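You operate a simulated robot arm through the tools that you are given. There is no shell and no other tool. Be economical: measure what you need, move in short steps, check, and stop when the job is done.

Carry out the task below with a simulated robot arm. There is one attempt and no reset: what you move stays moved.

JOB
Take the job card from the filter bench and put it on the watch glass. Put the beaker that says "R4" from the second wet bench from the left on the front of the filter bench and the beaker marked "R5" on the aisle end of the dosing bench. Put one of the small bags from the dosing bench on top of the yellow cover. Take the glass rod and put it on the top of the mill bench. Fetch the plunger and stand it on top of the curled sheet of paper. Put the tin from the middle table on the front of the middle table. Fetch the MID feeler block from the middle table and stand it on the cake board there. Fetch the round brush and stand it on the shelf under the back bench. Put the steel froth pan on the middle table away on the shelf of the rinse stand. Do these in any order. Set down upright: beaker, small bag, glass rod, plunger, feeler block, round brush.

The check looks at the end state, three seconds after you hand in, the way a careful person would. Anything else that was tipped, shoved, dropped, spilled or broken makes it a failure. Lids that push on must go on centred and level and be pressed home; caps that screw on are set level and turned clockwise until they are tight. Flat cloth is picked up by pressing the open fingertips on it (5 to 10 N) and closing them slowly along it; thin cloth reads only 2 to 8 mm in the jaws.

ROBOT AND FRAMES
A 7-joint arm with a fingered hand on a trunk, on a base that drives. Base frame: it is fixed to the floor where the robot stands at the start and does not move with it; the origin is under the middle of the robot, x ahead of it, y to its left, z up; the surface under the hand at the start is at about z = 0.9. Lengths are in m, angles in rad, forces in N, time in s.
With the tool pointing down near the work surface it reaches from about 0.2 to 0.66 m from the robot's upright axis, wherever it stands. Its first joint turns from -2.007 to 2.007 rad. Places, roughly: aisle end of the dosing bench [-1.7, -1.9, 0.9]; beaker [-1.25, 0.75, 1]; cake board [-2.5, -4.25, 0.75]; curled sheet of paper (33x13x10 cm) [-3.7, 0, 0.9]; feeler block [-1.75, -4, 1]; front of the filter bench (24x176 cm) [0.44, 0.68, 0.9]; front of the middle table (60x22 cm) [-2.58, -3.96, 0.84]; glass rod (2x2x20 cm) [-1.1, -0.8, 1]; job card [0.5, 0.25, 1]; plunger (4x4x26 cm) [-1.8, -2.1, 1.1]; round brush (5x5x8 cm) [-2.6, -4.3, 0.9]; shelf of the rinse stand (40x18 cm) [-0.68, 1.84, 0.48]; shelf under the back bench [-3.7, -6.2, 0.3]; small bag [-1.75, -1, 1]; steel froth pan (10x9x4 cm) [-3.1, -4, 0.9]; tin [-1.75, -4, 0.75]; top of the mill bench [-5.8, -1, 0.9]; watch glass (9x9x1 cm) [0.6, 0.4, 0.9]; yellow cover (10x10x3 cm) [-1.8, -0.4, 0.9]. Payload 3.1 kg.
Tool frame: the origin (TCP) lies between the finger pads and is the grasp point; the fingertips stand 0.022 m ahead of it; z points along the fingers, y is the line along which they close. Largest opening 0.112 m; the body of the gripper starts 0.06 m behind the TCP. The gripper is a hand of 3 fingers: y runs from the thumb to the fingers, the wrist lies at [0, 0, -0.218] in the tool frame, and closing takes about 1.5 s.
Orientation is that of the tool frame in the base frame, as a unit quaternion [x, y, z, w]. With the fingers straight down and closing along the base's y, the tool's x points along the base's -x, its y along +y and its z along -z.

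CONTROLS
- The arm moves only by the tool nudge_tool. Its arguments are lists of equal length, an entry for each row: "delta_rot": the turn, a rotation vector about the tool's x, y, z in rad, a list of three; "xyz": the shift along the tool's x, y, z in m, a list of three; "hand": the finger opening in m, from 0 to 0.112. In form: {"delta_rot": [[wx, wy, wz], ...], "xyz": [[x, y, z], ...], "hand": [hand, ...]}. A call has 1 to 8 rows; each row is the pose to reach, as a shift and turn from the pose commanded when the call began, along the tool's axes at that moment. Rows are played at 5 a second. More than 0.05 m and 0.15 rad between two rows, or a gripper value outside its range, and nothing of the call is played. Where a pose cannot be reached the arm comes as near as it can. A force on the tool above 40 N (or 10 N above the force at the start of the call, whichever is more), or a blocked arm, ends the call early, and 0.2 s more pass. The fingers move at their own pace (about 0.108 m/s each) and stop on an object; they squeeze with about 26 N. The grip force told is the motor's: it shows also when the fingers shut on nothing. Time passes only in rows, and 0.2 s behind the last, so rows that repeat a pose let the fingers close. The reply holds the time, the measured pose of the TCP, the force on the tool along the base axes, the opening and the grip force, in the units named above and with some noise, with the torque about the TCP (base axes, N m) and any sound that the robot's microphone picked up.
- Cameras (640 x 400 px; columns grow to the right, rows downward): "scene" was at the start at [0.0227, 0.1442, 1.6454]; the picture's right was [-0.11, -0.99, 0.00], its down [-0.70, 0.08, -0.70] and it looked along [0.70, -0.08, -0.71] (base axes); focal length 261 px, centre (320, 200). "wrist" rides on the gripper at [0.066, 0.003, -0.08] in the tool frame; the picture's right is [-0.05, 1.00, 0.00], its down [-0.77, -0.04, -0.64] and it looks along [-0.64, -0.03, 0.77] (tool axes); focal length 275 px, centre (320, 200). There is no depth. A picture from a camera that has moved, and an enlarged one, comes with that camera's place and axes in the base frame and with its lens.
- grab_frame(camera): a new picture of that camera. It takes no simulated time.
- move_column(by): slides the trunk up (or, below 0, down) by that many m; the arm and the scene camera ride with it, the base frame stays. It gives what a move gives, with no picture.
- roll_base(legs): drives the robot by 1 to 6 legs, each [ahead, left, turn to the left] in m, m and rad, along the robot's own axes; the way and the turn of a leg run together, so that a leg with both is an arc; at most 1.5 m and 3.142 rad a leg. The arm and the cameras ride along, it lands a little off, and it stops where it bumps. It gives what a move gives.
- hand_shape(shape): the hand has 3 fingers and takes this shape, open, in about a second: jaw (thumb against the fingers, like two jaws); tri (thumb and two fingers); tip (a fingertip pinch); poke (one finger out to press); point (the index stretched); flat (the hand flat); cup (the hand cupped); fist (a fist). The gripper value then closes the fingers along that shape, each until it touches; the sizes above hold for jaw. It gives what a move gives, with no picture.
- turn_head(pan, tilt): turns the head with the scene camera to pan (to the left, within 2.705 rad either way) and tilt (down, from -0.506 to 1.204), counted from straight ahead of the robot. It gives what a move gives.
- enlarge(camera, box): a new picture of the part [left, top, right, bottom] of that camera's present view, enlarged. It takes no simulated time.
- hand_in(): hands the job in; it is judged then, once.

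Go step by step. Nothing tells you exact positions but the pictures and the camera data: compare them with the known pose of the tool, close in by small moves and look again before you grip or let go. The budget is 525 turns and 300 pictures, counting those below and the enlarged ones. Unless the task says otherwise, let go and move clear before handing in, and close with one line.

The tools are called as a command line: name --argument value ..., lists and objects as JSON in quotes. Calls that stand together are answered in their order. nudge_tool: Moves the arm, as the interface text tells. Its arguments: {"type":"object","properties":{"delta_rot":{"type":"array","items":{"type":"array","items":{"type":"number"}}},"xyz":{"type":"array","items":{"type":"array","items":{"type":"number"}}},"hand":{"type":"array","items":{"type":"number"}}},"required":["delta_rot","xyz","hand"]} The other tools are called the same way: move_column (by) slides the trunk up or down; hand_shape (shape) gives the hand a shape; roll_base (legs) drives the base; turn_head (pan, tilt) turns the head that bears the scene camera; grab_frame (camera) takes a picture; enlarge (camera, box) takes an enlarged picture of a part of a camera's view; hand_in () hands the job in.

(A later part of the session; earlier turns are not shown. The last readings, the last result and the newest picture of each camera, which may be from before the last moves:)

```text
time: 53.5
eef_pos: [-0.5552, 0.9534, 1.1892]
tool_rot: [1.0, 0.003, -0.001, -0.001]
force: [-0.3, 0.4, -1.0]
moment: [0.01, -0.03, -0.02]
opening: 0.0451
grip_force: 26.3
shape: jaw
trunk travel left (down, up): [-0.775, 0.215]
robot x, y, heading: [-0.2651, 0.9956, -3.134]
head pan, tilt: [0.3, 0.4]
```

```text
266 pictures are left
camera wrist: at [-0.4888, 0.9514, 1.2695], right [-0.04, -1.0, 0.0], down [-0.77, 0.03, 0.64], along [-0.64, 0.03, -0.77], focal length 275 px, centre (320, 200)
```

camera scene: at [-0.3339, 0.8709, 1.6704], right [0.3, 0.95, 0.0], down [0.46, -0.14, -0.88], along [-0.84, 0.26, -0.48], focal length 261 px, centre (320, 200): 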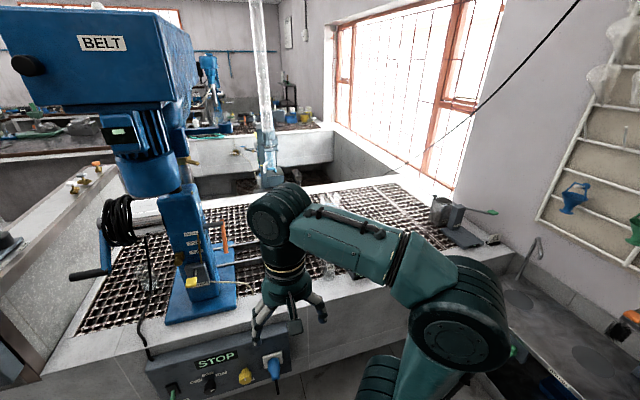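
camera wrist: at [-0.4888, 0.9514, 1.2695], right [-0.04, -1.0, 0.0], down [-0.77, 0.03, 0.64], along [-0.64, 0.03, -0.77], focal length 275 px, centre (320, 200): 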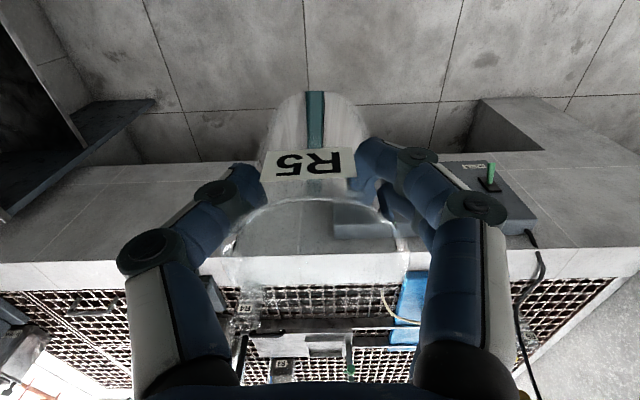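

roll_base --legs '[[0, 1.5, 0], [0, 0.4, 0]]'

turn_head --pan 0.35 --tilt 0.5

grab_frame --camera "scene"

turn_head --pan -0.6 --tilt 0.5

grab_frame --camera "scene"

```text
time: 63.0
eef_pos: [-0.5417, -0.9423, 1.1904]
tool_rot: [1.0, 0.004, 0.001, 0.0]
force: [0.0, -0.1, -1.4]
moment: [0.01, 0.01, 0.0]
opening: 0.0449
grip_force: 25.9
shape: jaw
trunk travel left (down, up): [-0.775, 0.215]
robot x, y, heading: [-0.2512, -0.8938, -3.135]
head pan, tilt: [0.3, 0.4]
```

```text
time: 63.7
eef_pos: [-0.5419, -0.942, 1.1897]
tool_rot: [1.0, 0.004, 0.0, 0.0]
force: [0.7, 0.9, -0.6]
moment: [0.04, 0.0, -0.02]
opening: 0.0447
grip_force: 26.5
shape: jaw
trunk travel left (down, up): [-0.775, 0.215]
robot x, y, heading: [-0.2485, -0.8991, -3.141]
head pan, tilt: [0.351, 0.499]
```

```text
265 pictures are left
camera scene: at [-0.2728, -1.0829, 1.6705], right [-0.35, 0.94, 0.0], down [0.45, 0.17, -0.88], along [-0.82, -0.31, -0.48], focal length 261 px, centre (320, 200)
```

scene: 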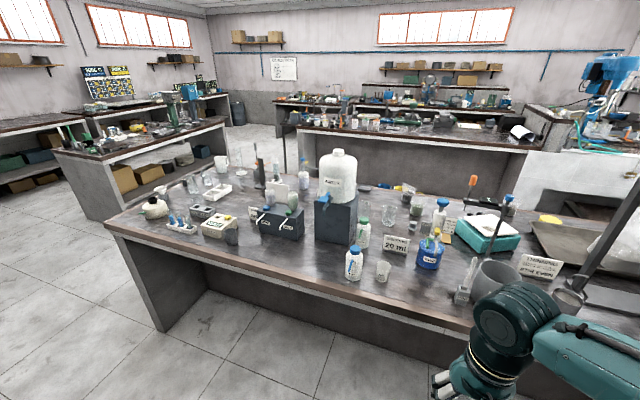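

```text
time: 64.9
eef_pos: [-0.5427, -0.942, 1.1897]
tool_rot: [1.0, 0.003, 0.0, 0.0]
force: [0.4, 0.4, -0.1]
moment: [0.03, 0.0, -0.01]
opening: 0.0449
grip_force: 26.5
shape: jaw
trunk travel left (down, up): [-0.775, 0.215]
robot x, y, heading: [-0.2513, -0.9011, -3.138]
head pan, tilt: [-0.6, 0.499]
```

```text
264 pictures are left
camera scene: at [-0.2631, -1.0001, 1.6705], right [0.56, 0.83, 0.0], down [0.4, -0.27, -0.88], along [-0.73, 0.49, -0.48], focal length 261 px, centre (320, 200)
```

scene: 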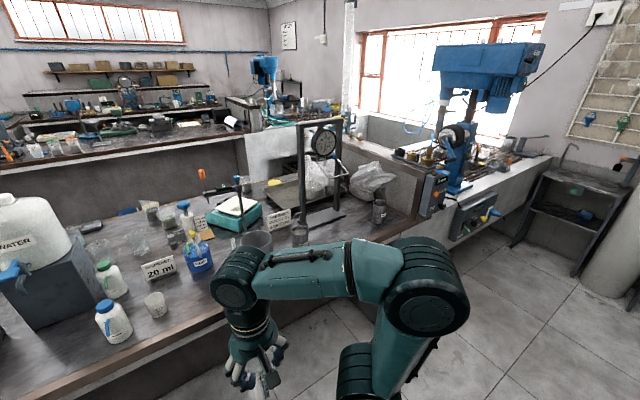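

turn_head --pan 0.5 --tilt 0.45

enlarge --camera "scene" --box '[140, 110, 460, 310]'

enlarge --camera "scene" --box '[400, 130, 640, 280]'

```text
time: 66.3
eef_pos: [-0.5426, -0.9416, 1.1887]
tool_rot: [1.0, 0.003, 0.0, 0.0]
force: [0.0, 0.3, -0.5]
moment: [-0.02, -0.02, 0.02]
opening: 0.0448
grip_force: 26.1
shape: jaw
trunk travel left (down, up): [-0.775, 0.215]
robot x, y, heading: [-0.2484, -0.8973, -3.132]
head pan, tilt: [0.499, 0.45]
```

```text
2.00 times, centred on (300, 210) of scene
camera zoom: at [-0.268, -1.0954, 1.675], right [-0.48, 0.87, 0.0], down [0.38, 0.21, -0.9], along [-0.79, -0.44, -0.44], focal length 522 px, centre (360, 180)
```

zoom: 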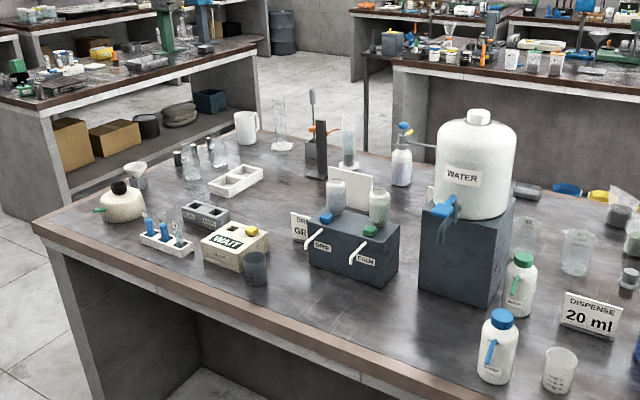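

```text
2.67 times, centred on (520, 205) of scene
camera zoom: at [-0.268, -1.0954, 1.675], right [-0.48, 0.87, 0.0], down [0.38, 0.21, -0.9], along [-0.79, -0.44, -0.44], focal length 696 px, centre (-213, 187)
```

zoom: 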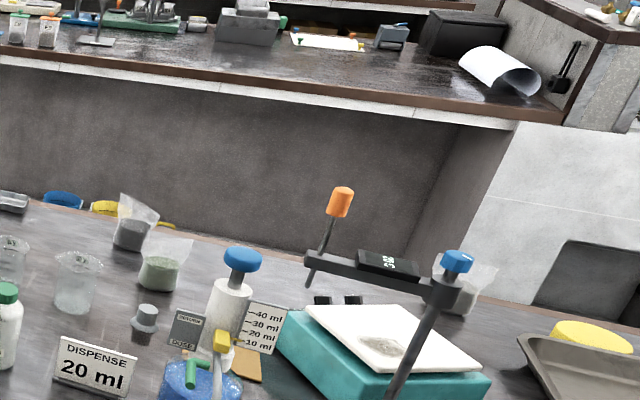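

Map is clear: dosing bench spans x≈-0.93…-1.88, y down to ≈-2.5. I'll go around its aisle end to the back side, where a free spot at about (-1.63, -2.18) suits R5.

roll_base --legs '[[0, 1.1, 0], [0, 1.0, 0], [1.05, 0, 0], [1.05, 0, 0]]'

turn_head --pan -0.7 --tilt 0.35

grab_frame --camera "scene"

turn_head --pan 0.7 --tilt 0.4

grab_frame --camera "scene"

```text
time: 86.9
eef_pos: [-2.6449, -3.1883, 1.1907]
tool_rot: [1.0, 0.028, 0.0, 0.0]
force: [-0.2, -0.1, -0.2]
moment: [-0.04, -0.04, 0.0]
opening: 0.0445
grip_force: 25.8
shape: jaw
trunk travel left (down, up): [-0.775, 0.215]
robot x, y, heading: [-2.3542, -3.1329, -3.082]
head pan, tilt: [0.499, 0.45]
```

```text
time: 88.3
eef_pos: [-2.6452, -3.1883, 1.1905]
tool_rot: [1.0, 0.028, 0.0, 0.0]
force: [0.5, 0.0, -0.8]
moment: [0.0, 0.01, 0.01]
opening: 0.045
grip_force: 25.8
shape: jaw
trunk travel left (down, up): [-0.775, 0.215]
robot x, y, heading: [-2.3554, -3.1314, -3.086]
head pan, tilt: [-0.7, 0.351]
```

```text
261 pictures are left
camera scene: at [-2.36, -3.2248, 1.6842], right [0.6, 0.8, 0.0], down [0.28, -0.21, -0.94], along [-0.75, 0.56, -0.34], focal length 261 px, centre (320, 200)
```

scene: 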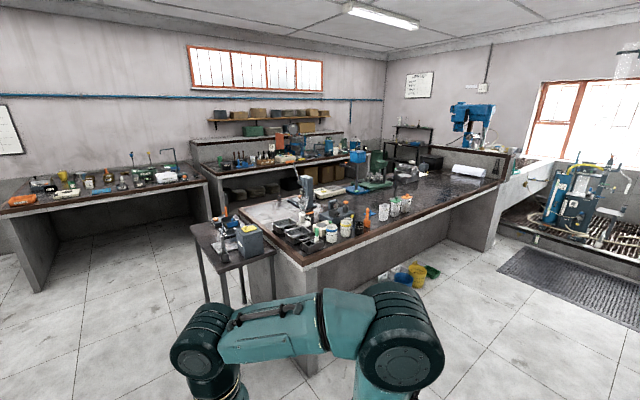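

```text
time: 89.8
eef_pos: [-2.6455, -3.1886, 1.1903]
tool_rot: [1.0, 0.028, 0.0, -0.001]
force: [-0.1, 0.3, -0.3]
moment: [0.0, -0.03, -0.03]
opening: 0.0448
grip_force: 26.1
shape: jaw
trunk travel left (down, up): [-0.775, 0.215]
robot x, y, heading: [-2.3523, -3.1345, -3.091]
head pan, tilt: [0.7, 0.4]
```

```text
260 pictures are left
camera scene: at [-2.353, -3.344, 1.6797], right [-0.69, 0.73, 0.0], down [0.28, 0.27, -0.92], along [-0.67, -0.63, -0.39], focal length 261 px, centre (320, 200)
```

scene: 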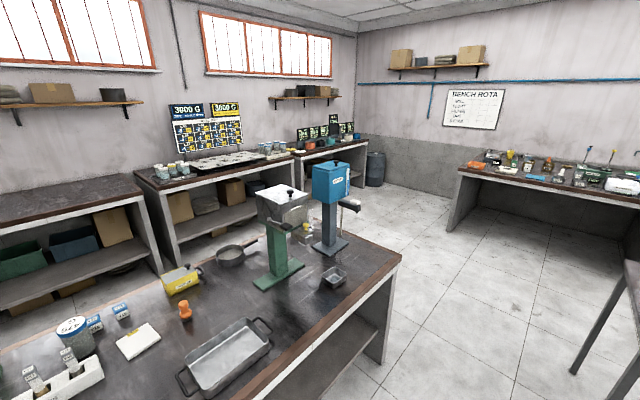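

roll_base --legs '[[0, -0.5, 0], [0, 0, 3.09]]'

turn_head --pan 0.3 --tilt 0.6

grab_frame --camera "scene"

```text
time: 99.9
eef_pos: [-2.0948, -2.5999, 1.1904]
tool_rot: [0.005, 1.0, 0.0, 0.001]
force: [-0.1, -0.8, -1.1]
moment: [0.01, -0.02, -0.02]
opening: 0.0439
grip_force: 26.2
shape: jaw
trunk travel left (down, up): [-0.775, 0.215]
robot x, y, heading: [-2.3875, -2.636, -0.009]
head pan, tilt: [0.7, 0.4]
```

```text
time: 100.8
eef_pos: [-2.0939, -2.5983, 1.1891]
tool_rot: [0.006, 1.0, 0.001, 0.0]
force: [0.1, -0.7, -0.4]
moment: [0.01, 0.0, 0.02]
opening: 0.0441
grip_force: 26.2
shape: jaw
trunk travel left (down, up): [-0.775, 0.215]
robot x, y, heading: [-2.3911, -2.6384, -0.009]
head pan, tilt: [0.3, 0.6]
```

```text
259 pictures are left
camera scene: at [-2.3584, -2.4582, 1.6615], right [0.29, -0.96, 0.0], down [-0.54, -0.16, -0.83], along [0.79, 0.24, -0.56], focal length 261 px, centre (320, 200)
```

scene: 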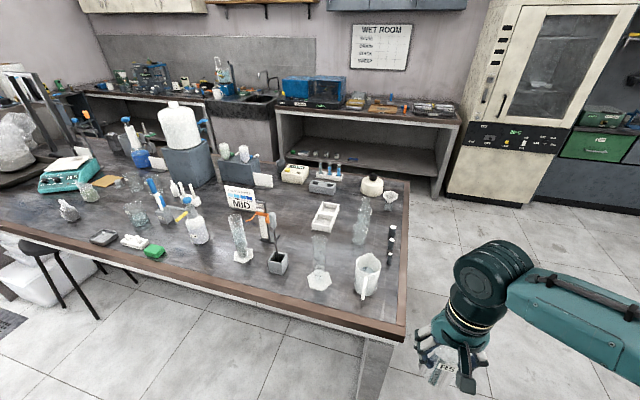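

enlarge --camera "scene" --box '[170, 140, 430, 342]'

turn_head --pan 0.9 --tilt 0.65

grab_frame --camera "scene"

```text
1.98 times, centred on (300, 241) of scene
camera zoom: at [-2.3584, -2.4582, 1.6615], right [0.29, -0.96, 0.0], down [-0.54, -0.16, -0.83], along [0.79, 0.24, -0.56], focal length 517 px, centre (360, 119)
```

zoom: 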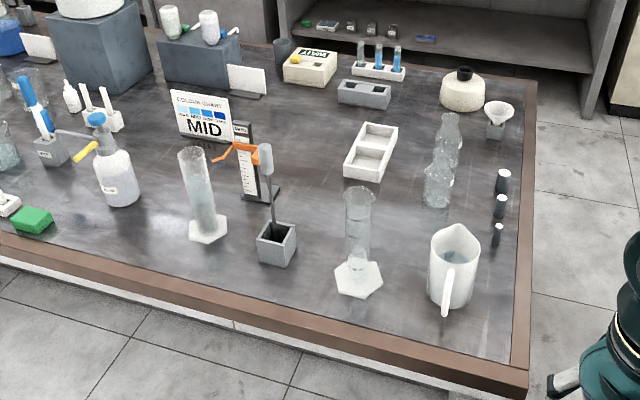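

```text
time: 101.8
eef_pos: [-2.0941, -2.5979, 1.1897]
tool_rot: [0.004, 1.0, 0.0, 0.001]
force: [-0.1, -0.6, -0.5]
moment: [-0.01, 0.02, 0.02]
opening: 0.0439
grip_force: 26.1
shape: jaw
trunk travel left (down, up): [-0.775, 0.215]
robot x, y, heading: [-2.3857, -2.6367, -0.012]
head pan, tilt: [0.901, 0.649]
```

```text
257 pictures are left
camera scene: at [-2.3884, -2.4162, 1.6572], right [0.78, -0.63, 0.0], down [-0.38, -0.47, -0.8], along [0.5, 0.62, -0.6], focal length 261 px, centre (320, 200)
```

scene: 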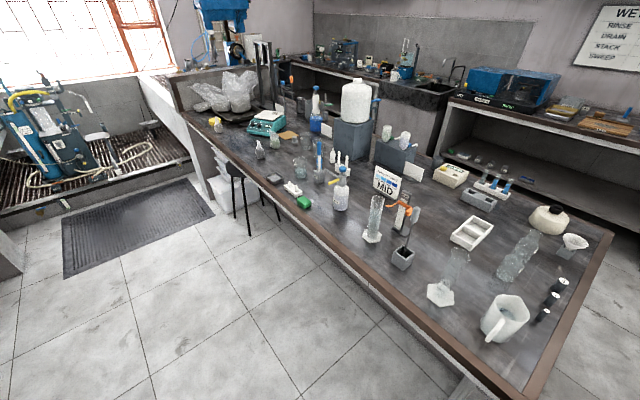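

Plunger stands in a gray box at about (-1.758, -2.109). I'll set R5 at a free spot near (-1.62, -2.19), with the trunk raised so the forearm clears the tall glassware.

move_column --by 0.2

roll_base --legs '[[0, 0.44, 0.01], [0.15, 0, 0]]'

turn_head --pan -0.1 --tilt 0.85

grab_frame --camera "scene"

grab_frame --camera "wrist"

```text
time: 103.9
eef_pos: [-2.0945, -2.5993, 1.3902]
tool_rot: [0.006, 1.0, 0.0, 0.0]
force: [0.3, -0.9, -0.3]
moment: [-0.02, 0.01, 0.0]
opening: 0.044
grip_force: 25.6
shape: jaw
trunk travel left (down, up): [-0.975, 0.015]
robot x, y, heading: [-2.3895, -2.6406, -0.011]
head pan, tilt: [0.901, 0.649]
```

```text
time: 107.6
eef_pos: [-1.9441, -2.1463, 1.3906]
tool_rot: [-0.002, 1.0, 0.0, 0.001]
force: [-0.4, 0.2, -0.8]
moment: [0.0, 0.01, 0.02]
opening: 0.0439
grip_force: 26.2
shape: jaw
trunk travel left (down, up): [-0.975, 0.015]
robot x, y, heading: [-2.2383, -2.1869, 0.005]
head pan, tilt: [0.901, 0.649]
```

```text
time: 108.9
eef_pos: [-1.9417, -2.1447, 1.3902]
tool_rot: [-0.001, 1.0, 0.0, 0.0]
force: [0.0, -0.3, 0.1]
moment: [0.0, 0.01, -0.03]
opening: 0.044
grip_force: 26.1
shape: jaw
trunk travel left (down, up): [-0.975, 0.015]
robot x, y, heading: [-2.2324, -2.1897, 0.001]
head pan, tilt: [-0.099, 0.85]
```

```text
256 pictures are left
camera scene: at [-2.2145, -2.0415, 1.8405], right [-0.1, -1.0, 0.0], down [-0.75, 0.07, -0.66], along [0.66, -0.06, -0.75], focal length 261 px, centre (320, 200)
```

scene: 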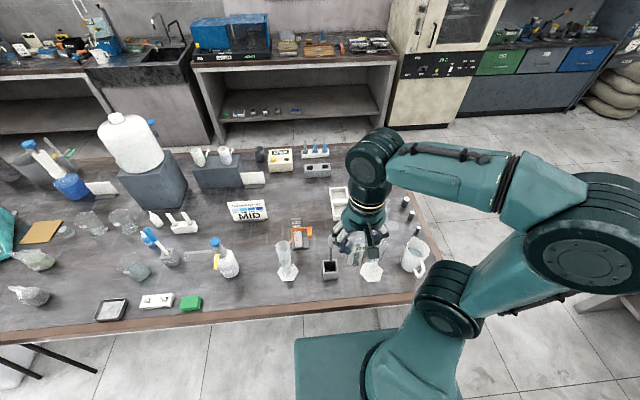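

```text
255 pictures are left
camera wrist: at [-2.0078, -2.1418, 1.4695], right [0.04, 1.0, 0.0], down [0.77, -0.03, 0.64], along [0.64, -0.03, -0.77], focal length 275 px, centre (320, 200)
```

wrist: 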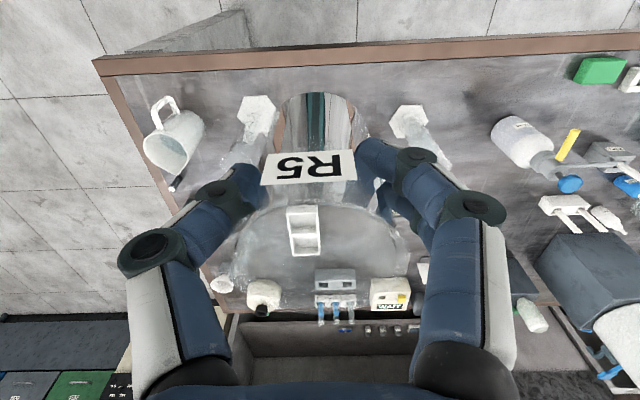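

nudge_tool --delta_rot '[[0, 0, 0], [0, 0, 0], [0, 0, 0], [0, 0, 0], [0, 0, 0], [0, 0, 0], [0, 0, 0], [0, 0, 0]]' --xyz '[[-0.04, -0.006, 0], [-0.08, -0.012, 0], [-0.12, -0.018, 0.01], [-0.16, -0.024, 0.03], [-0.2, -0.03, 0.05], [-0.24, -0.036, 0.07], [-0.28, -0.042, 0.09], [-0.322, -0.045, 0.11]]' --hand '[0.04, 0.04, 0.04, 0.04, 0.04, 0.04, 0.04, 0.04]'

grab_frame --camera "wrist"

grab_frame --camera "scene"

```text
time: 110.7
eef_pos: [-1.6173, -2.1861, 1.2818]
tool_rot: [-0.001, 1.0, 0.001, -0.002]
force: [-0.8, 0.2, -0.8]
moment: [-0.01, -0.01, 0.01]
opening: 0.044
grip_force: 26.1
shape: jaw
trunk travel left (down, up): [-0.975, 0.015]
robot x, y, heading: [-2.2365, -2.1869, 0.004]
head pan, tilt: [-0.099, 0.85]
```

```text
254 pictures are left
camera wrist: at [-1.683, -2.1831, 1.3615], right [0.04, 1.0, 0.0], down [0.77, -0.03, 0.63], along [0.63, -0.03, -0.77], focal length 275 px, centre (320, 200)
```

wrist: 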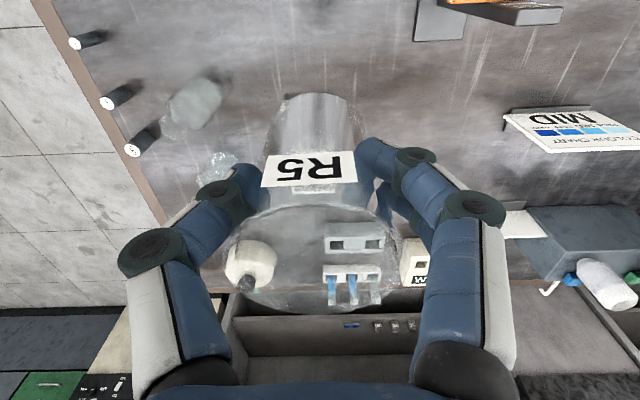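

```text
253 pictures are left
camera scene: at [-2.2108, -2.0403, 1.8404], right [-0.1, -1.0, 0.0], down [-0.75, 0.07, -0.66], along [0.66, -0.06, -0.75], focal length 261 px, centre (320, 200)
```

scene: 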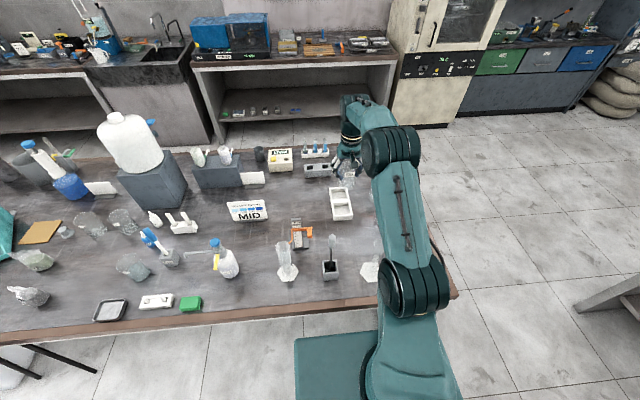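

nudge_tool --delta_rot '[[0, 0, 0], [0, 0, 0], [0, 0, 0], [0, 0, 0], [0, 0, 0], [0, 0, 0], [0, 0, 0], [0, 0, 0]]' --xyz '[[0, 0, 0.04], [0, 0, 0.08], [0, 0, 0.12], [0, 0, 0.16], [0, 0, 0.2], [0, 0, 0.24], [0, 0, 0.27], [0, 0, 0.295]]' --hand '[0.04, 0.04, 0.04, 0.04, 0.04, 0.04, 0.04, 0.04]'

grab_frame --camera "wrist"

enlarge --camera "scene" --box '[260, 130, 460, 300]'

```text
time: 112.5
eef_pos: [-1.6201, -2.1877, 0.9847]
tool_rot: [-0.002, 1.0, 0.0, 0.0]
force: [-0.6, -0.5, -0.8]
moment: [0.02, 0.0, 0.02]
opening: 0.0425
grip_force: 26.3
shape: jaw
trunk travel left (down, up): [-0.975, 0.015]
robot x, y, heading: [-2.2364, -2.1877, 0.003]
head pan, tilt: [-0.099, 0.85]
```

```text
252 pictures are left
camera wrist: at [-1.6857, -2.186, 1.0639], right [0.04, 1.0, 0.0], down [0.77, -0.03, 0.64], along [0.64, -0.03, -0.77], focal length 275 px, centre (320, 200)
```

wrist: 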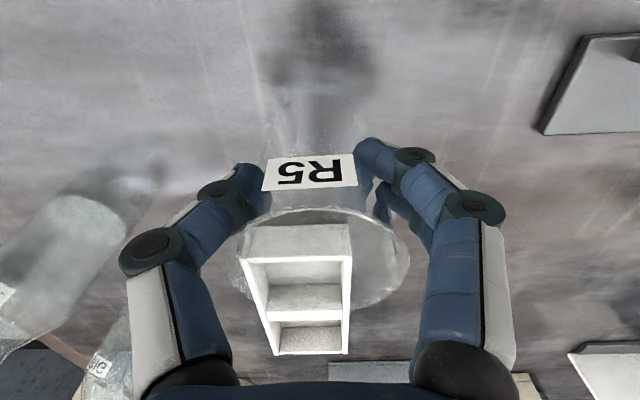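

```text
2.35 times, centred on (360, 215) of scene
camera zoom: at [-2.2144, -2.0414, 1.8406], right [-0.1, -1.0, 0.0], down [-0.75, 0.07, -0.66], along [0.66, -0.06, -0.75], focal length 614 px, centre (226, 165)
```

zoom: 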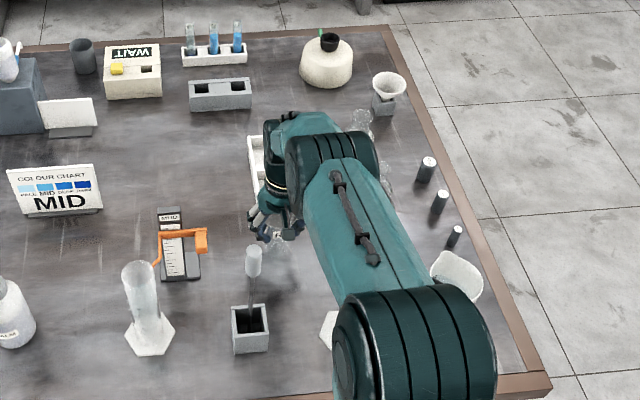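

nudge_tool --delta_rot '[[0, 0, 0], [0, 0, 0], [0, 0, 0], [0, 0, 0]]' --xyz '[[0, 0, 0.01], [0, 0, 0.017], [0, 0, 0.021], [0, 0, 0.024]]' --hand '[0.04, 0.04, 0.04, 0.04]'

```text
time: 113.5
eef_pos: [-1.6248, -2.1896, 0.9627]
tool_rot: [-0.001, 1.0, 0.0, 0.002]
force: [-0.5, -1.0, 23.9]
moment: [-0.04, -0.04, 0.06]
opening: 0.0421
grip_force: 26.2
shape: jaw
trunk travel left (down, up): [-0.975, 0.015]
robot x, y, heading: [-2.2364, -2.1886, 0.002]
head pan, tilt: [-0.099, 0.85]
```

nudge_tool --delta_rot '[[0, 0, 0], [0, 0, 0], [0, 0, 0], [0, 0, 0], [0, 0, 0], [0, 0, 0], [0, 0, 0]]' --xyz '[[0, 0, -0.003], [0, 0, -0.003], [0, 0, -0.003], [0, 0, -0.003], [0, 0, -0.003], [0, 0, -0.003], [0, 0, -0.003]]' --hand '[0.04, 0.045, 0.055, 0.065, 0.075, 0.085, 0.09]'

nudge_tool --delta_rot '[[0, 0, 0], [0, 0, 0], [0, 0, 0], [0, 0, 0], [0, 0, 0], [0, 0, 0], [0, 0, 0]]' --xyz '[[0, 0, -0.04], [0, 0, -0.08], [0, 0, -0.12], [0, 0, -0.16], [0, 0, -0.2], [0, 0, -0.24], [0, 0, -0.28]]' --hand '[0.1, 0.1, 0.1, 0.1, 0.1, 0.1, 0.1]'

grab_frame --camera "wrist"

```text
time: 115.1
eef_pos: [-1.6204, -2.1894, 0.9641]
tool_rot: [-0.002, 1.0, 0.001, 0.0]
force: [-0.1, -0.4, -0.6]
moment: [0.01, 0.02, 0.02]
opening: 0.0898
grip_force: 0.0
shape: jaw
trunk travel left (down, up): [-0.975, 0.015]
robot x, y, heading: [-2.2342, -2.187, -0.002]
head pan, tilt: [-0.099, 0.85]
```

```text
time: 116.7
eef_pos: [-1.6201, -2.1905, 1.2438]
tool_rot: [-0.002, 1.0, 0.001, 0.001]
force: [-0.1, 0.4, -0.2]
moment: [-0.05, -0.01, 0.01]
opening: 0.0999
grip_force: 0.1
shape: jaw
trunk travel left (down, up): [-0.975, 0.015]
robot x, y, heading: [-2.2339, -2.1847, 0.0]
head pan, tilt: [-0.099, 0.85]
```

```text
250 pictures are left
camera wrist: at [-1.686, -2.1875, 1.3228], right [0.04, 1.0, 0.0], down [0.77, -0.03, 0.64], along [0.64, -0.03, -0.77], focal length 275 px, centre (320, 200)
```

wrist: 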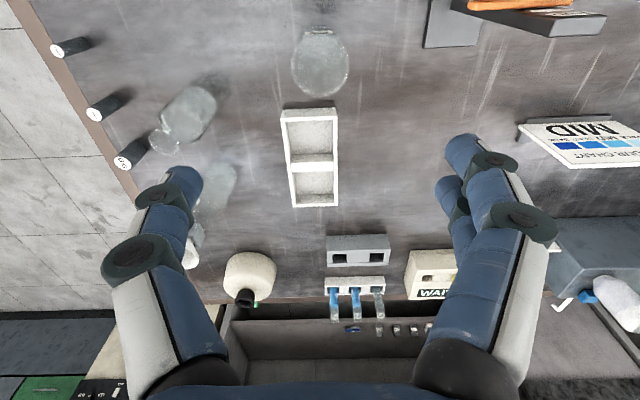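

R5 stands at the aisle end. Now over to the plunger.

nudge_tool --delta_rot '[[0, 0, 0], [0, 0, 0], [0, 0, 0], [0, 0, 0], [0, 0, 0]]' --xyz '[[0, 0, -0.04], [0.04, 0.02, -0.05], [0.08, 0.04, -0.06], [0.12, 0.06, -0.06], [0.155, 0.08, -0.06]]' --hand '[0.1, 0.1, 0.1, 0.1, 0.1]'

grab_frame --camera "wrist"

enlarge --camera "scene" --box '[270, 210, 390, 285]'

```text
time: 117.9
eef_pos: [-1.7753, -2.1084, 1.3067]
tool_rot: [-0.001, 1.0, 0.0, 0.001]
force: [-0.1, 0.9, -0.4]
moment: [0.0, -0.02, -0.01]
opening: 0.0996
grip_force: 0.0
shape: jaw
trunk travel left (down, up): [-0.975, 0.015]
robot x, y, heading: [-2.2313, -2.1852, 0.001]
head pan, tilt: [-0.099, 0.85]
```

```text
249 pictures are left
camera wrist: at [-1.8421, -2.1056, 1.3873], right [0.04, 1.0, 0.0], down [0.77, -0.03, 0.64], along [0.64, -0.03, -0.77], focal length 275 px, centre (320, 200)
```

wrist: 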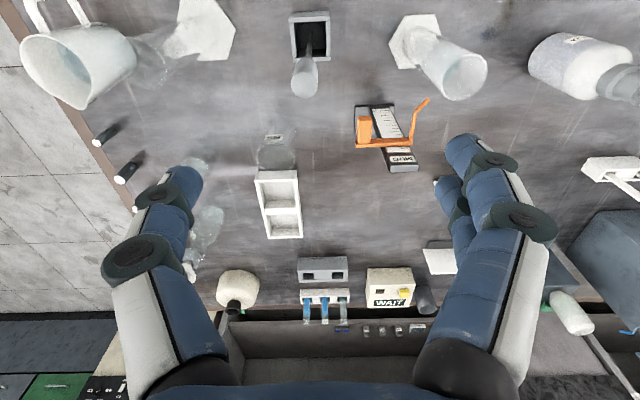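

```text
5.33 times, centred on (330, 248) of scene
camera zoom: at [-2.2174, -2.0402, 1.8404], right [-0.1, -1.0, 0.0], down [-0.75, 0.07, -0.66], along [0.66, -0.06, -0.75], focal length 1393 px, centre (267, -53)
```

zoom: 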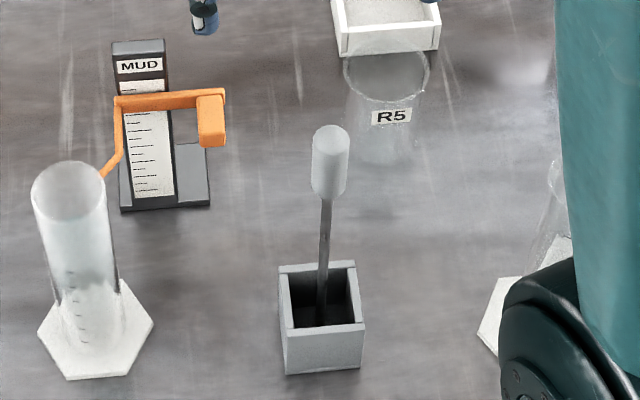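

nudge_tool --delta_rot '[[0, 0, 0], [0, 0, 0], [0, 0, 0]]' --xyz '[[-0.009, -0.013, 0.04], [-0.009, -0.013, 0.08], [-0.009, -0.013, 0.11]]' --hand '[0.08, 0.07, 0.06]'

grab_frame --camera "wrist"

```text
time: 118.7
eef_pos: [-1.766, -2.1189, 1.1944]
tool_rot: [-0.002, 1.0, 0.0, 0.0]
force: [0.6, -0.2, 0.5]
moment: [0.0, -0.01, 0.01]
opening: 0.0607
grip_force: 0.2
shape: jaw
trunk travel left (down, up): [-0.975, 0.015]
robot x, y, heading: [-2.2353, -2.1875, -0.0]
head pan, tilt: [-0.099, 0.85]
```

```text
247 pictures are left
camera wrist: at [-1.8317, -2.1164, 1.2736], right [0.04, 1.0, 0.0], down [0.77, -0.03, 0.64], along [0.64, -0.03, -0.77], focal length 275 px, centre (320, 200)
```

wrist: 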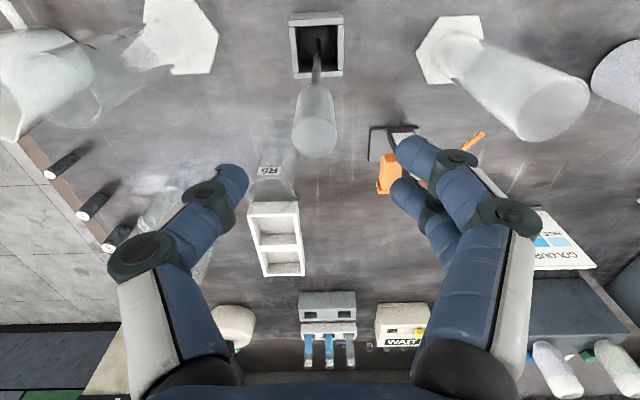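

nudge_tool --delta_rot '[[0, 0, 0], [0, 0, 0], [0, 0, 0], [0, 0, 0], [0, 0, 0], [0, 0, 0], [0, 0, 0]]' --xyz '[[0.003, -0.003, 0.03], [0.003, -0.003, 0.06], [0.003, -0.003, 0.075], [0.003, -0.003, 0.075], [0.003, -0.003, 0.075], [0.003, -0.003, 0.075], [0.003, -0.003, 0.075]]' --hand '[0.06, 0.06, 0.06, 0.04, 0.02, 0.01, 0.01]'

grab_frame --camera "wrist"

```text
time: 120.3
eef_pos: [-1.7681, -2.1248, 1.1183]
tool_rot: [-0.002, 1.0, 0.0, 0.0]
force: [0.2, -0.7, -2.0]
moment: [0.01, 0.03, 0.0]
opening: 0.0107
grip_force: 26.1
shape: jaw
trunk travel left (down, up): [-0.975, 0.015]
robot x, y, heading: [-2.2336, -2.1869, 0.003]
head pan, tilt: [-0.099, 0.85]
```

```text
246 pictures are left
camera wrist: at [-1.8344, -2.1208, 1.1985], right [0.04, 1.0, 0.0], down [0.77, -0.03, 0.64], along [0.64, -0.03, -0.77], focal length 275 px, centre (320, 200)
```

wrist: 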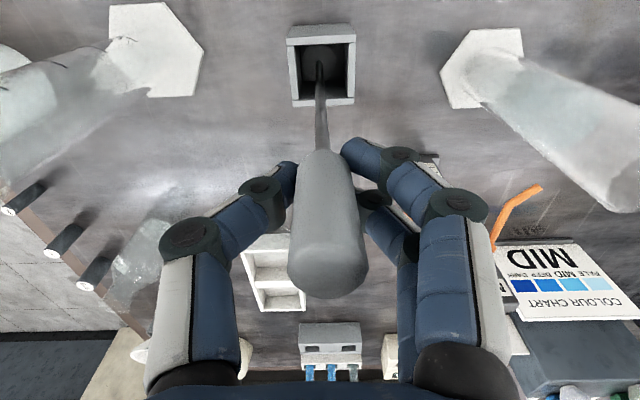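

nudge_tool --delta_rot '[[0, 0, 0], [0, 0, 0], [0, 0, 0], [0, 0, 0], [0, 0, 0], [0, 0, 0], [0, 0, 0], [0, 0, 0]]' --xyz '[[0, 0, 0], [0, 0, -0.02], [0, 0, -0.05], [0, 0, -0.09], [0, 0, -0.13], [0, 0, -0.17], [0, 0, -0.21], [0, 0, -0.25]]' --hand '[0.0, 0.0, 0.0, 0.0, 0.0, 0.0, 0.0, 0.0]'

enlarge --camera "scene" --box '[250, 130, 410, 290]'

```text
time: 122.1
eef_pos: [-1.7745, -2.125, 1.3707]
tool_rot: [-0.001, 1.0, 0.0, 0.0]
force: [0.7, -0.9, -0.7]
moment: [0.0, -0.01, -0.02]
opening: 0.0105
grip_force: 26.3
shape: jaw
trunk travel left (down, up): [-0.975, 0.015]
robot x, y, heading: [-2.2354, -2.1847, -0.003]
head pan, tilt: [-0.099, 0.85]
```

```text
2.50 times, centred on (330, 210) of scene
camera zoom: at [-2.2157, -2.0415, 1.8405], right [-0.1, -1.0, 0.0], down [-0.75, 0.07, -0.66], along [0.66, -0.06, -0.75], focal length 653 px, centre (295, 175)
```

zoom: 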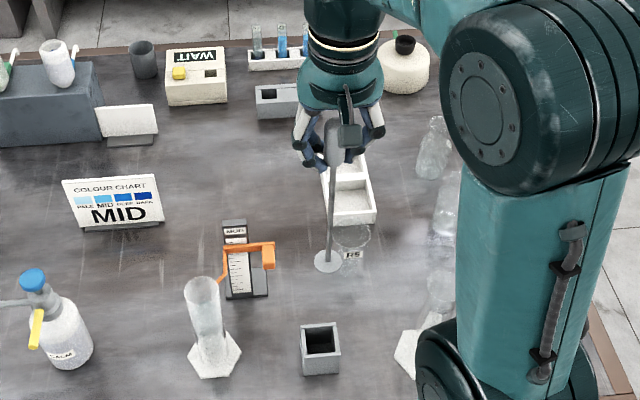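

Plunger is out of its box. Now back off and drive to the bench with the curled sheet.

roll_base --legs '[[-0.35, 0, 0], [0, 1.3, 0], [0, 0, 3.14]]'

turn_head --pan -0.4 --tilt 0.5

grab_frame --camera "scene"

```text
time: 137.9
eef_pos: [-3.0435, -0.9723, 1.3698]
tool_rot: [1.0, 0.027, 0.0, 0.0]
force: [0.4, -0.1, -1.5]
moment: [0.01, -0.04, 0.02]
opening: 0.0103
grip_force: 26.2
shape: jaw
trunk travel left (down, up): [-0.975, 0.015]
robot x, y, heading: [-2.5894, -0.8895, -3.084]
head pan, tilt: [-0.099, 0.85]
```

```text
time: 138.8
eef_pos: [-3.0441, -0.9699, 1.3693]
tool_rot: [1.0, 0.028, 0.0, 0.001]
force: [-0.8, -0.2, -1.8]
moment: [-0.03, -0.01, 0.0]
opening: 0.0104
grip_force: 26.3
shape: jaw
trunk travel left (down, up): [-0.975, 0.015]
robot x, y, heading: [-2.584, -0.8831, -3.084]
head pan, tilt: [-0.4, 0.499]
```

```text
244 pictures are left
camera scene: at [-2.6019, -1.0041, 1.8704], right [0.34, 0.94, 0.0], down [0.45, -0.16, -0.88], along [-0.83, 0.29, -0.48], focal length 261 px, centre (320, 200)
```

scene: 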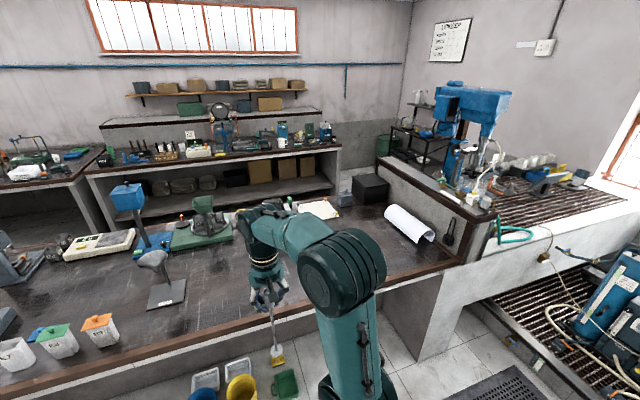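

roll_base --legs '[[0, -0.6, -0.06], [0.42, 0, 0]]'

turn_head --pan -0.5 --tilt 0.75

grab_frame --camera "scene"

grab_frame --camera "wrist"

```text
time: 144.3
eef_pos: [-3.4824, -0.3419, 1.3718]
tool_rot: [1.0, -0.01, 0.0, -0.001]
force: [0.4, 0.1, -1.2]
moment: [0.03, 0.04, -0.03]
opening: 0.0105
grip_force: 25.4
shape: jaw
trunk travel left (down, up): [-0.975, 0.015]
robot x, y, heading: [-3.0189, -0.2865, 3.123]
head pan, tilt: [-0.4, 0.499]
```

```text
time: 145.1
eef_pos: [-3.4835, -0.33, 1.3717]
tool_rot: [1.0, -0.01, -0.001, 0.004]
force: [-0.2, 0.1, -1.1]
moment: [-0.02, -0.01, 0.01]
opening: 0.0102
grip_force: 25.8
shape: jaw
trunk travel left (down, up): [-0.975, 0.015]
robot x, y, heading: [-3.0188, -0.2894, 3.118]
head pan, tilt: [-0.499, 0.75]
```

```text
243 pictures are left
camera scene: at [-3.0396, -0.4162, 1.8493], right [0.49, 0.87, 0.01], down [0.59, -0.33, -0.73], along [-0.63, 0.37, -0.68], focal length 261 px, centre (320, 200)
```

scene: 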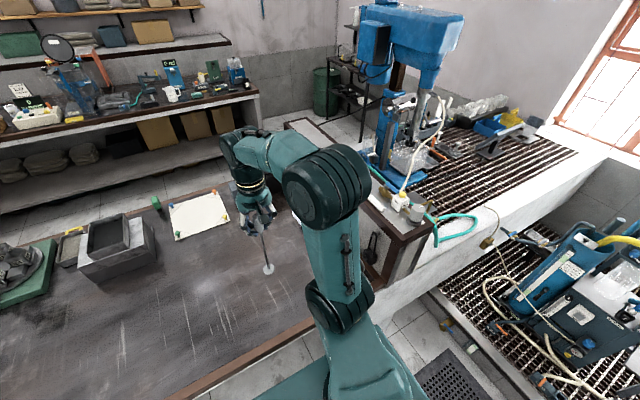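

```text
242 pictures are left
camera wrist: at [-3.4149, -0.3337, 1.4512], right [-0.07, -1.0, 0.01], down [-0.77, 0.06, 0.64], along [-0.64, 0.04, -0.77], focal length 275 px, centre (320, 200)
```

wrist: 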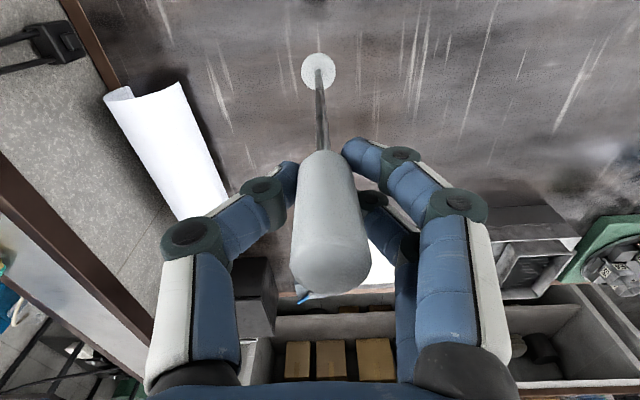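

enlarge --camera "wrist" --box '[60, 50, 260, 230]'

turn_head --pan -1.2 --tilt 0.75

grab_frame --camera "scene"

```text
2.22 times, centred on (160, 140) of wrist
camera zoom: at [-3.4149, -0.3337, 1.4512], right [-0.07, -1.0, 0.01], down [-0.77, 0.06, 0.64], along [-0.64, 0.04, -0.77], focal length 612 px, centre (676, 333)
```

zoom: 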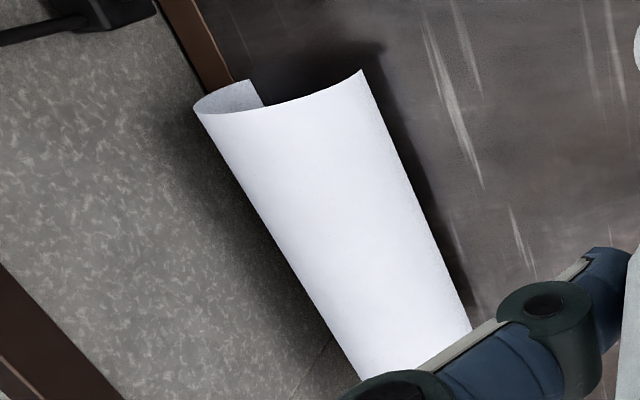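

```text
time: 146.1
eef_pos: [-3.4824, -0.3305, 1.3725]
tool_rot: [1.0, -0.01, -0.001, 0.004]
force: [0.0, 0.1, -1.3]
moment: [-0.03, 0.02, 0.01]
opening: 0.01
grip_force: 26.0
shape: jaw
trunk travel left (down, up): [-0.975, 0.015]
robot x, y, heading: [-3.0189, -0.2872, 3.118]
head pan, tilt: [-1.201, 0.75]
```

```text
240 pictures are left
camera scene: at [-2.9958, -0.38, 1.8497], right [0.94, 0.34, 0.01], down [0.24, -0.63, -0.74], along [-0.25, 0.69, -0.68], focal length 261 px, centre (320, 200)
```

scene: 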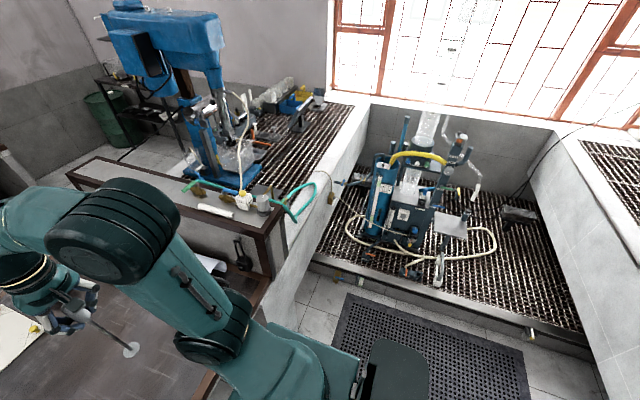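

enlarge --camera "scene" --box '[340, 110, 560, 290]'

enlarge --camera "scene" --box '[160, 60, 360, 230]'

```text
2.22 times, centred on (450, 200) of scene
camera zoom: at [-2.9958, -0.38, 1.8497], right [0.94, 0.34, 0.01], down [0.24, -0.63, -0.74], along [-0.25, 0.69, -0.68], focal length 580 px, centre (31, 200)
```

zoom: 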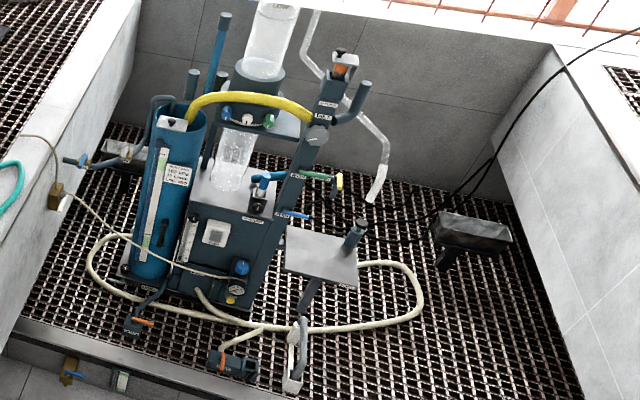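

```text
2.35 times, centred on (260, 145) of scene
camera zoom: at [-2.9958, -0.38, 1.8497], right [0.94, 0.34, 0.01], down [0.24, -0.63, -0.74], along [-0.25, 0.69, -0.68], focal length 614 px, centre (461, 329)
```

zoom: 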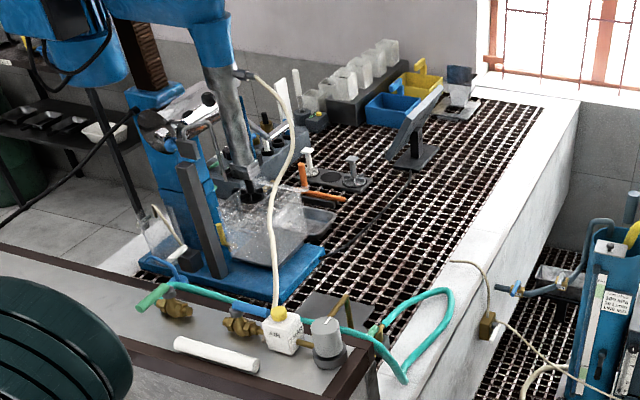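

Two table-height wet benches exist, so the BELT one is second from the left — good. The paper is a 10 cm high roll along x from -3.56 to -3.89, ridge near y≈0.0, z≈1.0. I'll edge the base closer.

roll_base --legs '[[0, -0.12, 0.02], [0.03, 0, 0]]'

turn_head --pan -0.1 --tilt 0.8

nudge_tool --delta_rot '[[0, 0, 0], [0, 0, 0], [0, 0, 0], [0, 0, 0]]' --xyz '[[0, -0.04, 0], [0, -0.08, 0], [0, -0.12, 0], [0, -0.15, 0]]' --hand '[0, 0, 0, 0]'

grab_frame --camera "wrist"

grab_frame --camera "scene"

```text
time: 147.8
eef_pos: [-3.5004, -0.2237, 1.374]
tool_rot: [1.0, 0.001, -0.005, 0.0]
force: [0.8, -1.5, -0.3]
moment: [0.06, 0.06, -0.01]
opening: 0.0102
grip_force: 25.5
shape: jaw
trunk travel left (down, up): [-0.975, 0.015]
robot x, y, heading: [-3.051, -0.1711, -3.141]
head pan, tilt: [-1.201, 0.75]
```

```text
time: 149.1
eef_pos: [-3.4987, -0.2191, 1.3749]
tool_rot: [1.0, 0.001, -0.004, 0.004]
force: [-0.6, -0.7, -2.0]
moment: [0.04, -0.02, -0.03]
opening: 0.0105
grip_force: 25.8
shape: jaw
trunk travel left (down, up): [-0.975, 0.015]
robot x, y, heading: [-3.0462, -0.166, -3.143]
head pan, tilt: [-0.099, 0.799]
```

```text
time: 150.1
eef_pos: [-3.4959, -0.0671, 1.3756]
tool_rot: [1.0, 0.001, -0.005, 0.004]
force: [0.3, -0.2, -1.0]
moment: [0.0, -0.01, 0.0]
opening: 0.0101
grip_force: 26.3
shape: jaw
trunk travel left (down, up): [-0.975, 0.015]
robot x, y, heading: [-3.0483, -0.1667, -3.143]
head pan, tilt: [-0.099, 0.799]
```

```text
237 pictures are left
camera wrist: at [-3.4292, -0.0688, 1.4545], right [-0.04, -1.0, 0.01], down [-0.76, 0.04, 0.64], along [-0.64, 0.02, -0.77], focal length 275 px, centre (320, 200)
```

wrist: 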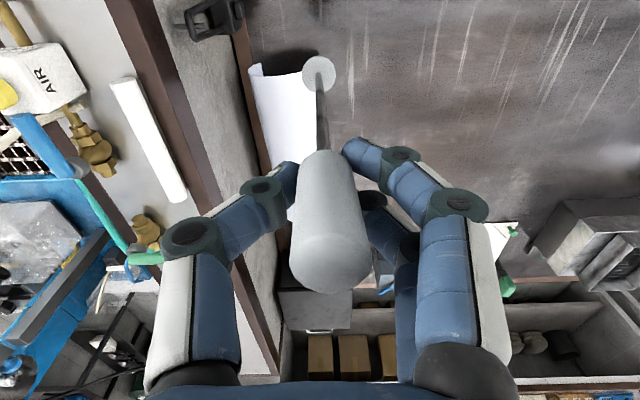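

```text
236 pictures are left
camera scene: at [-3.0854, -0.3104, 1.8454], right [0.1, 1.0, 0.0], down [0.72, -0.07, -0.69], along [-0.69, 0.07, -0.72], focal length 261 px, centre (320, 200)
```

scene: 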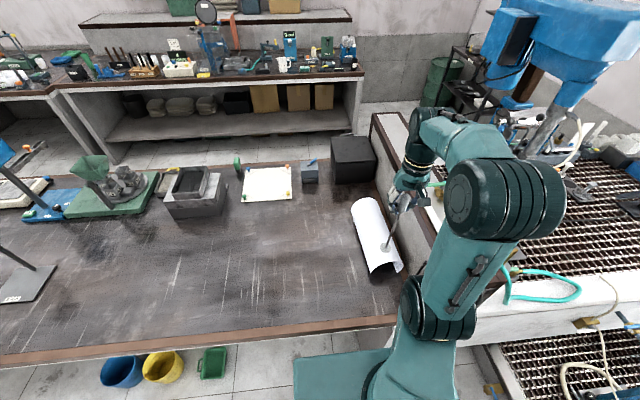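

enlarge --camera "scene" --box '[310, 160, 450, 290]'

enlarge --camera "wrist" --box '[200, 20, 420, 180]'

```text
3.08 times, centred on (380, 225) of scene
camera zoom: at [-3.0854, -0.3104, 1.8454], right [0.1, 1.0, 0.0], down [0.72, -0.07, -0.69], along [-0.69, 0.07, -0.72], focal length 804 px, centre (135, 123)
```

zoom: 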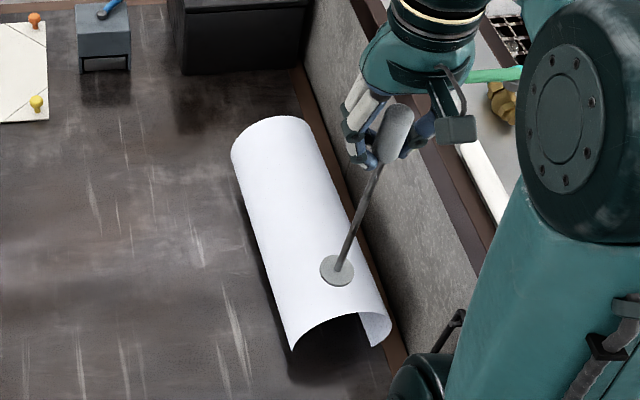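

```text
2.50 times, centred on (310, 100) of wrist
camera zoom: at [-3.4292, -0.0688, 1.4545], right [-0.04, -1.0, 0.01], down [-0.76, 0.04, 0.64], along [-0.64, 0.02, -0.77], focal length 688 px, centre (345, 450)
```

zoom: 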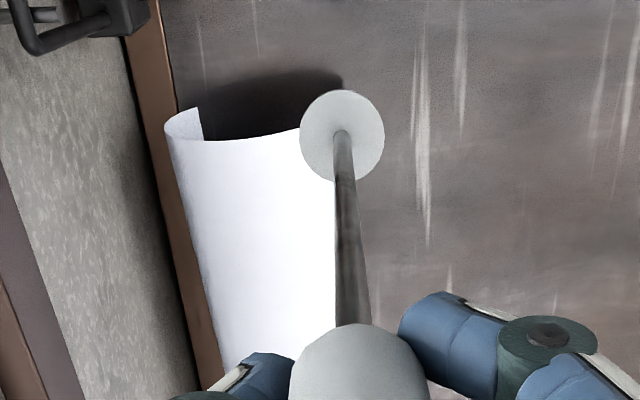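

The plunger leans ~4° in the grip toward -x, so I'll tilt the tool +0.07 about its y to stand it true, and move over the ridge.

nudge_tool --delta_rot '[[0, 0.035, 0], [0, 0.07, 0], [0, 0.07, 0], [0, 0.07, 0], [0, 0.07, 0]]' --xyz '[[-0.04, -0.02, 0], [-0.08, -0.04, 0.01], [-0.12, -0.06, 0.03], [-0.15, -0.065, 0.06], [-0.164, -0.065, 0.09]]' --hand '[0, 0, 0, 0, 0]'

enlarge --camera "scene" --box '[310, 140, 470, 290]'

grab_frame --camera "wrist"

```text
time: 151.3
eef_pos: [-3.6666, -0.0021, 1.2869]
tool_rot: [1.0, 0.001, 0.031, 0.003]
force: [-0.4, 0.1, -1.9]
moment: [0.03, 0.02, 0.02]
opening: 0.0101
grip_force: 26.4
shape: jaw
trunk travel left (down, up): [-0.975, 0.015]
robot x, y, heading: [-3.0465, -0.1704, -3.145]
head pan, tilt: [-0.099, 0.799]
```

```text
2.67 times, centred on (390, 215) of scene
camera zoom: at [-3.0868, -0.3122, 1.8453], right [0.1, 1.0, 0.0], down [0.72, -0.07, -0.69], along [-0.69, 0.07, -0.72], focal length 696 px, centre (133, 160)
```

zoom: 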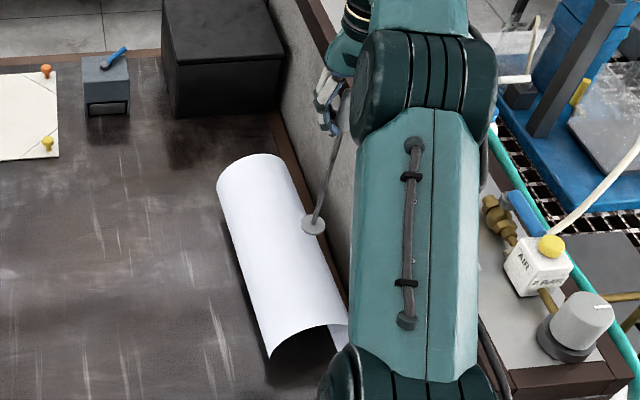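

```text
232 pictures are left
camera wrist: at [-3.6057, -0.003, 1.3705], right [-0.04, -1.0, 0.0], down [-0.81, 0.04, 0.59], along [-0.59, 0.02, -0.81], focal length 275 px, centre (320, 200)
```

wrist: 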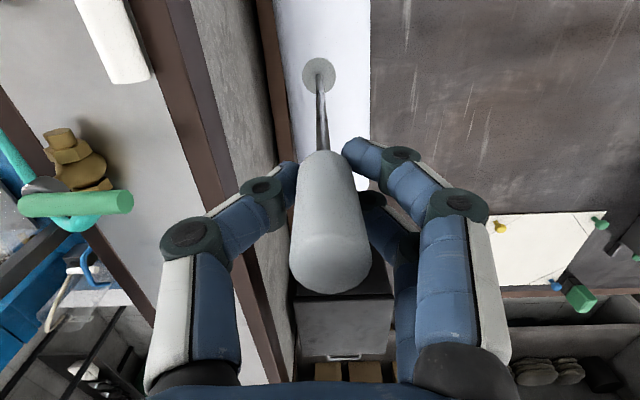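

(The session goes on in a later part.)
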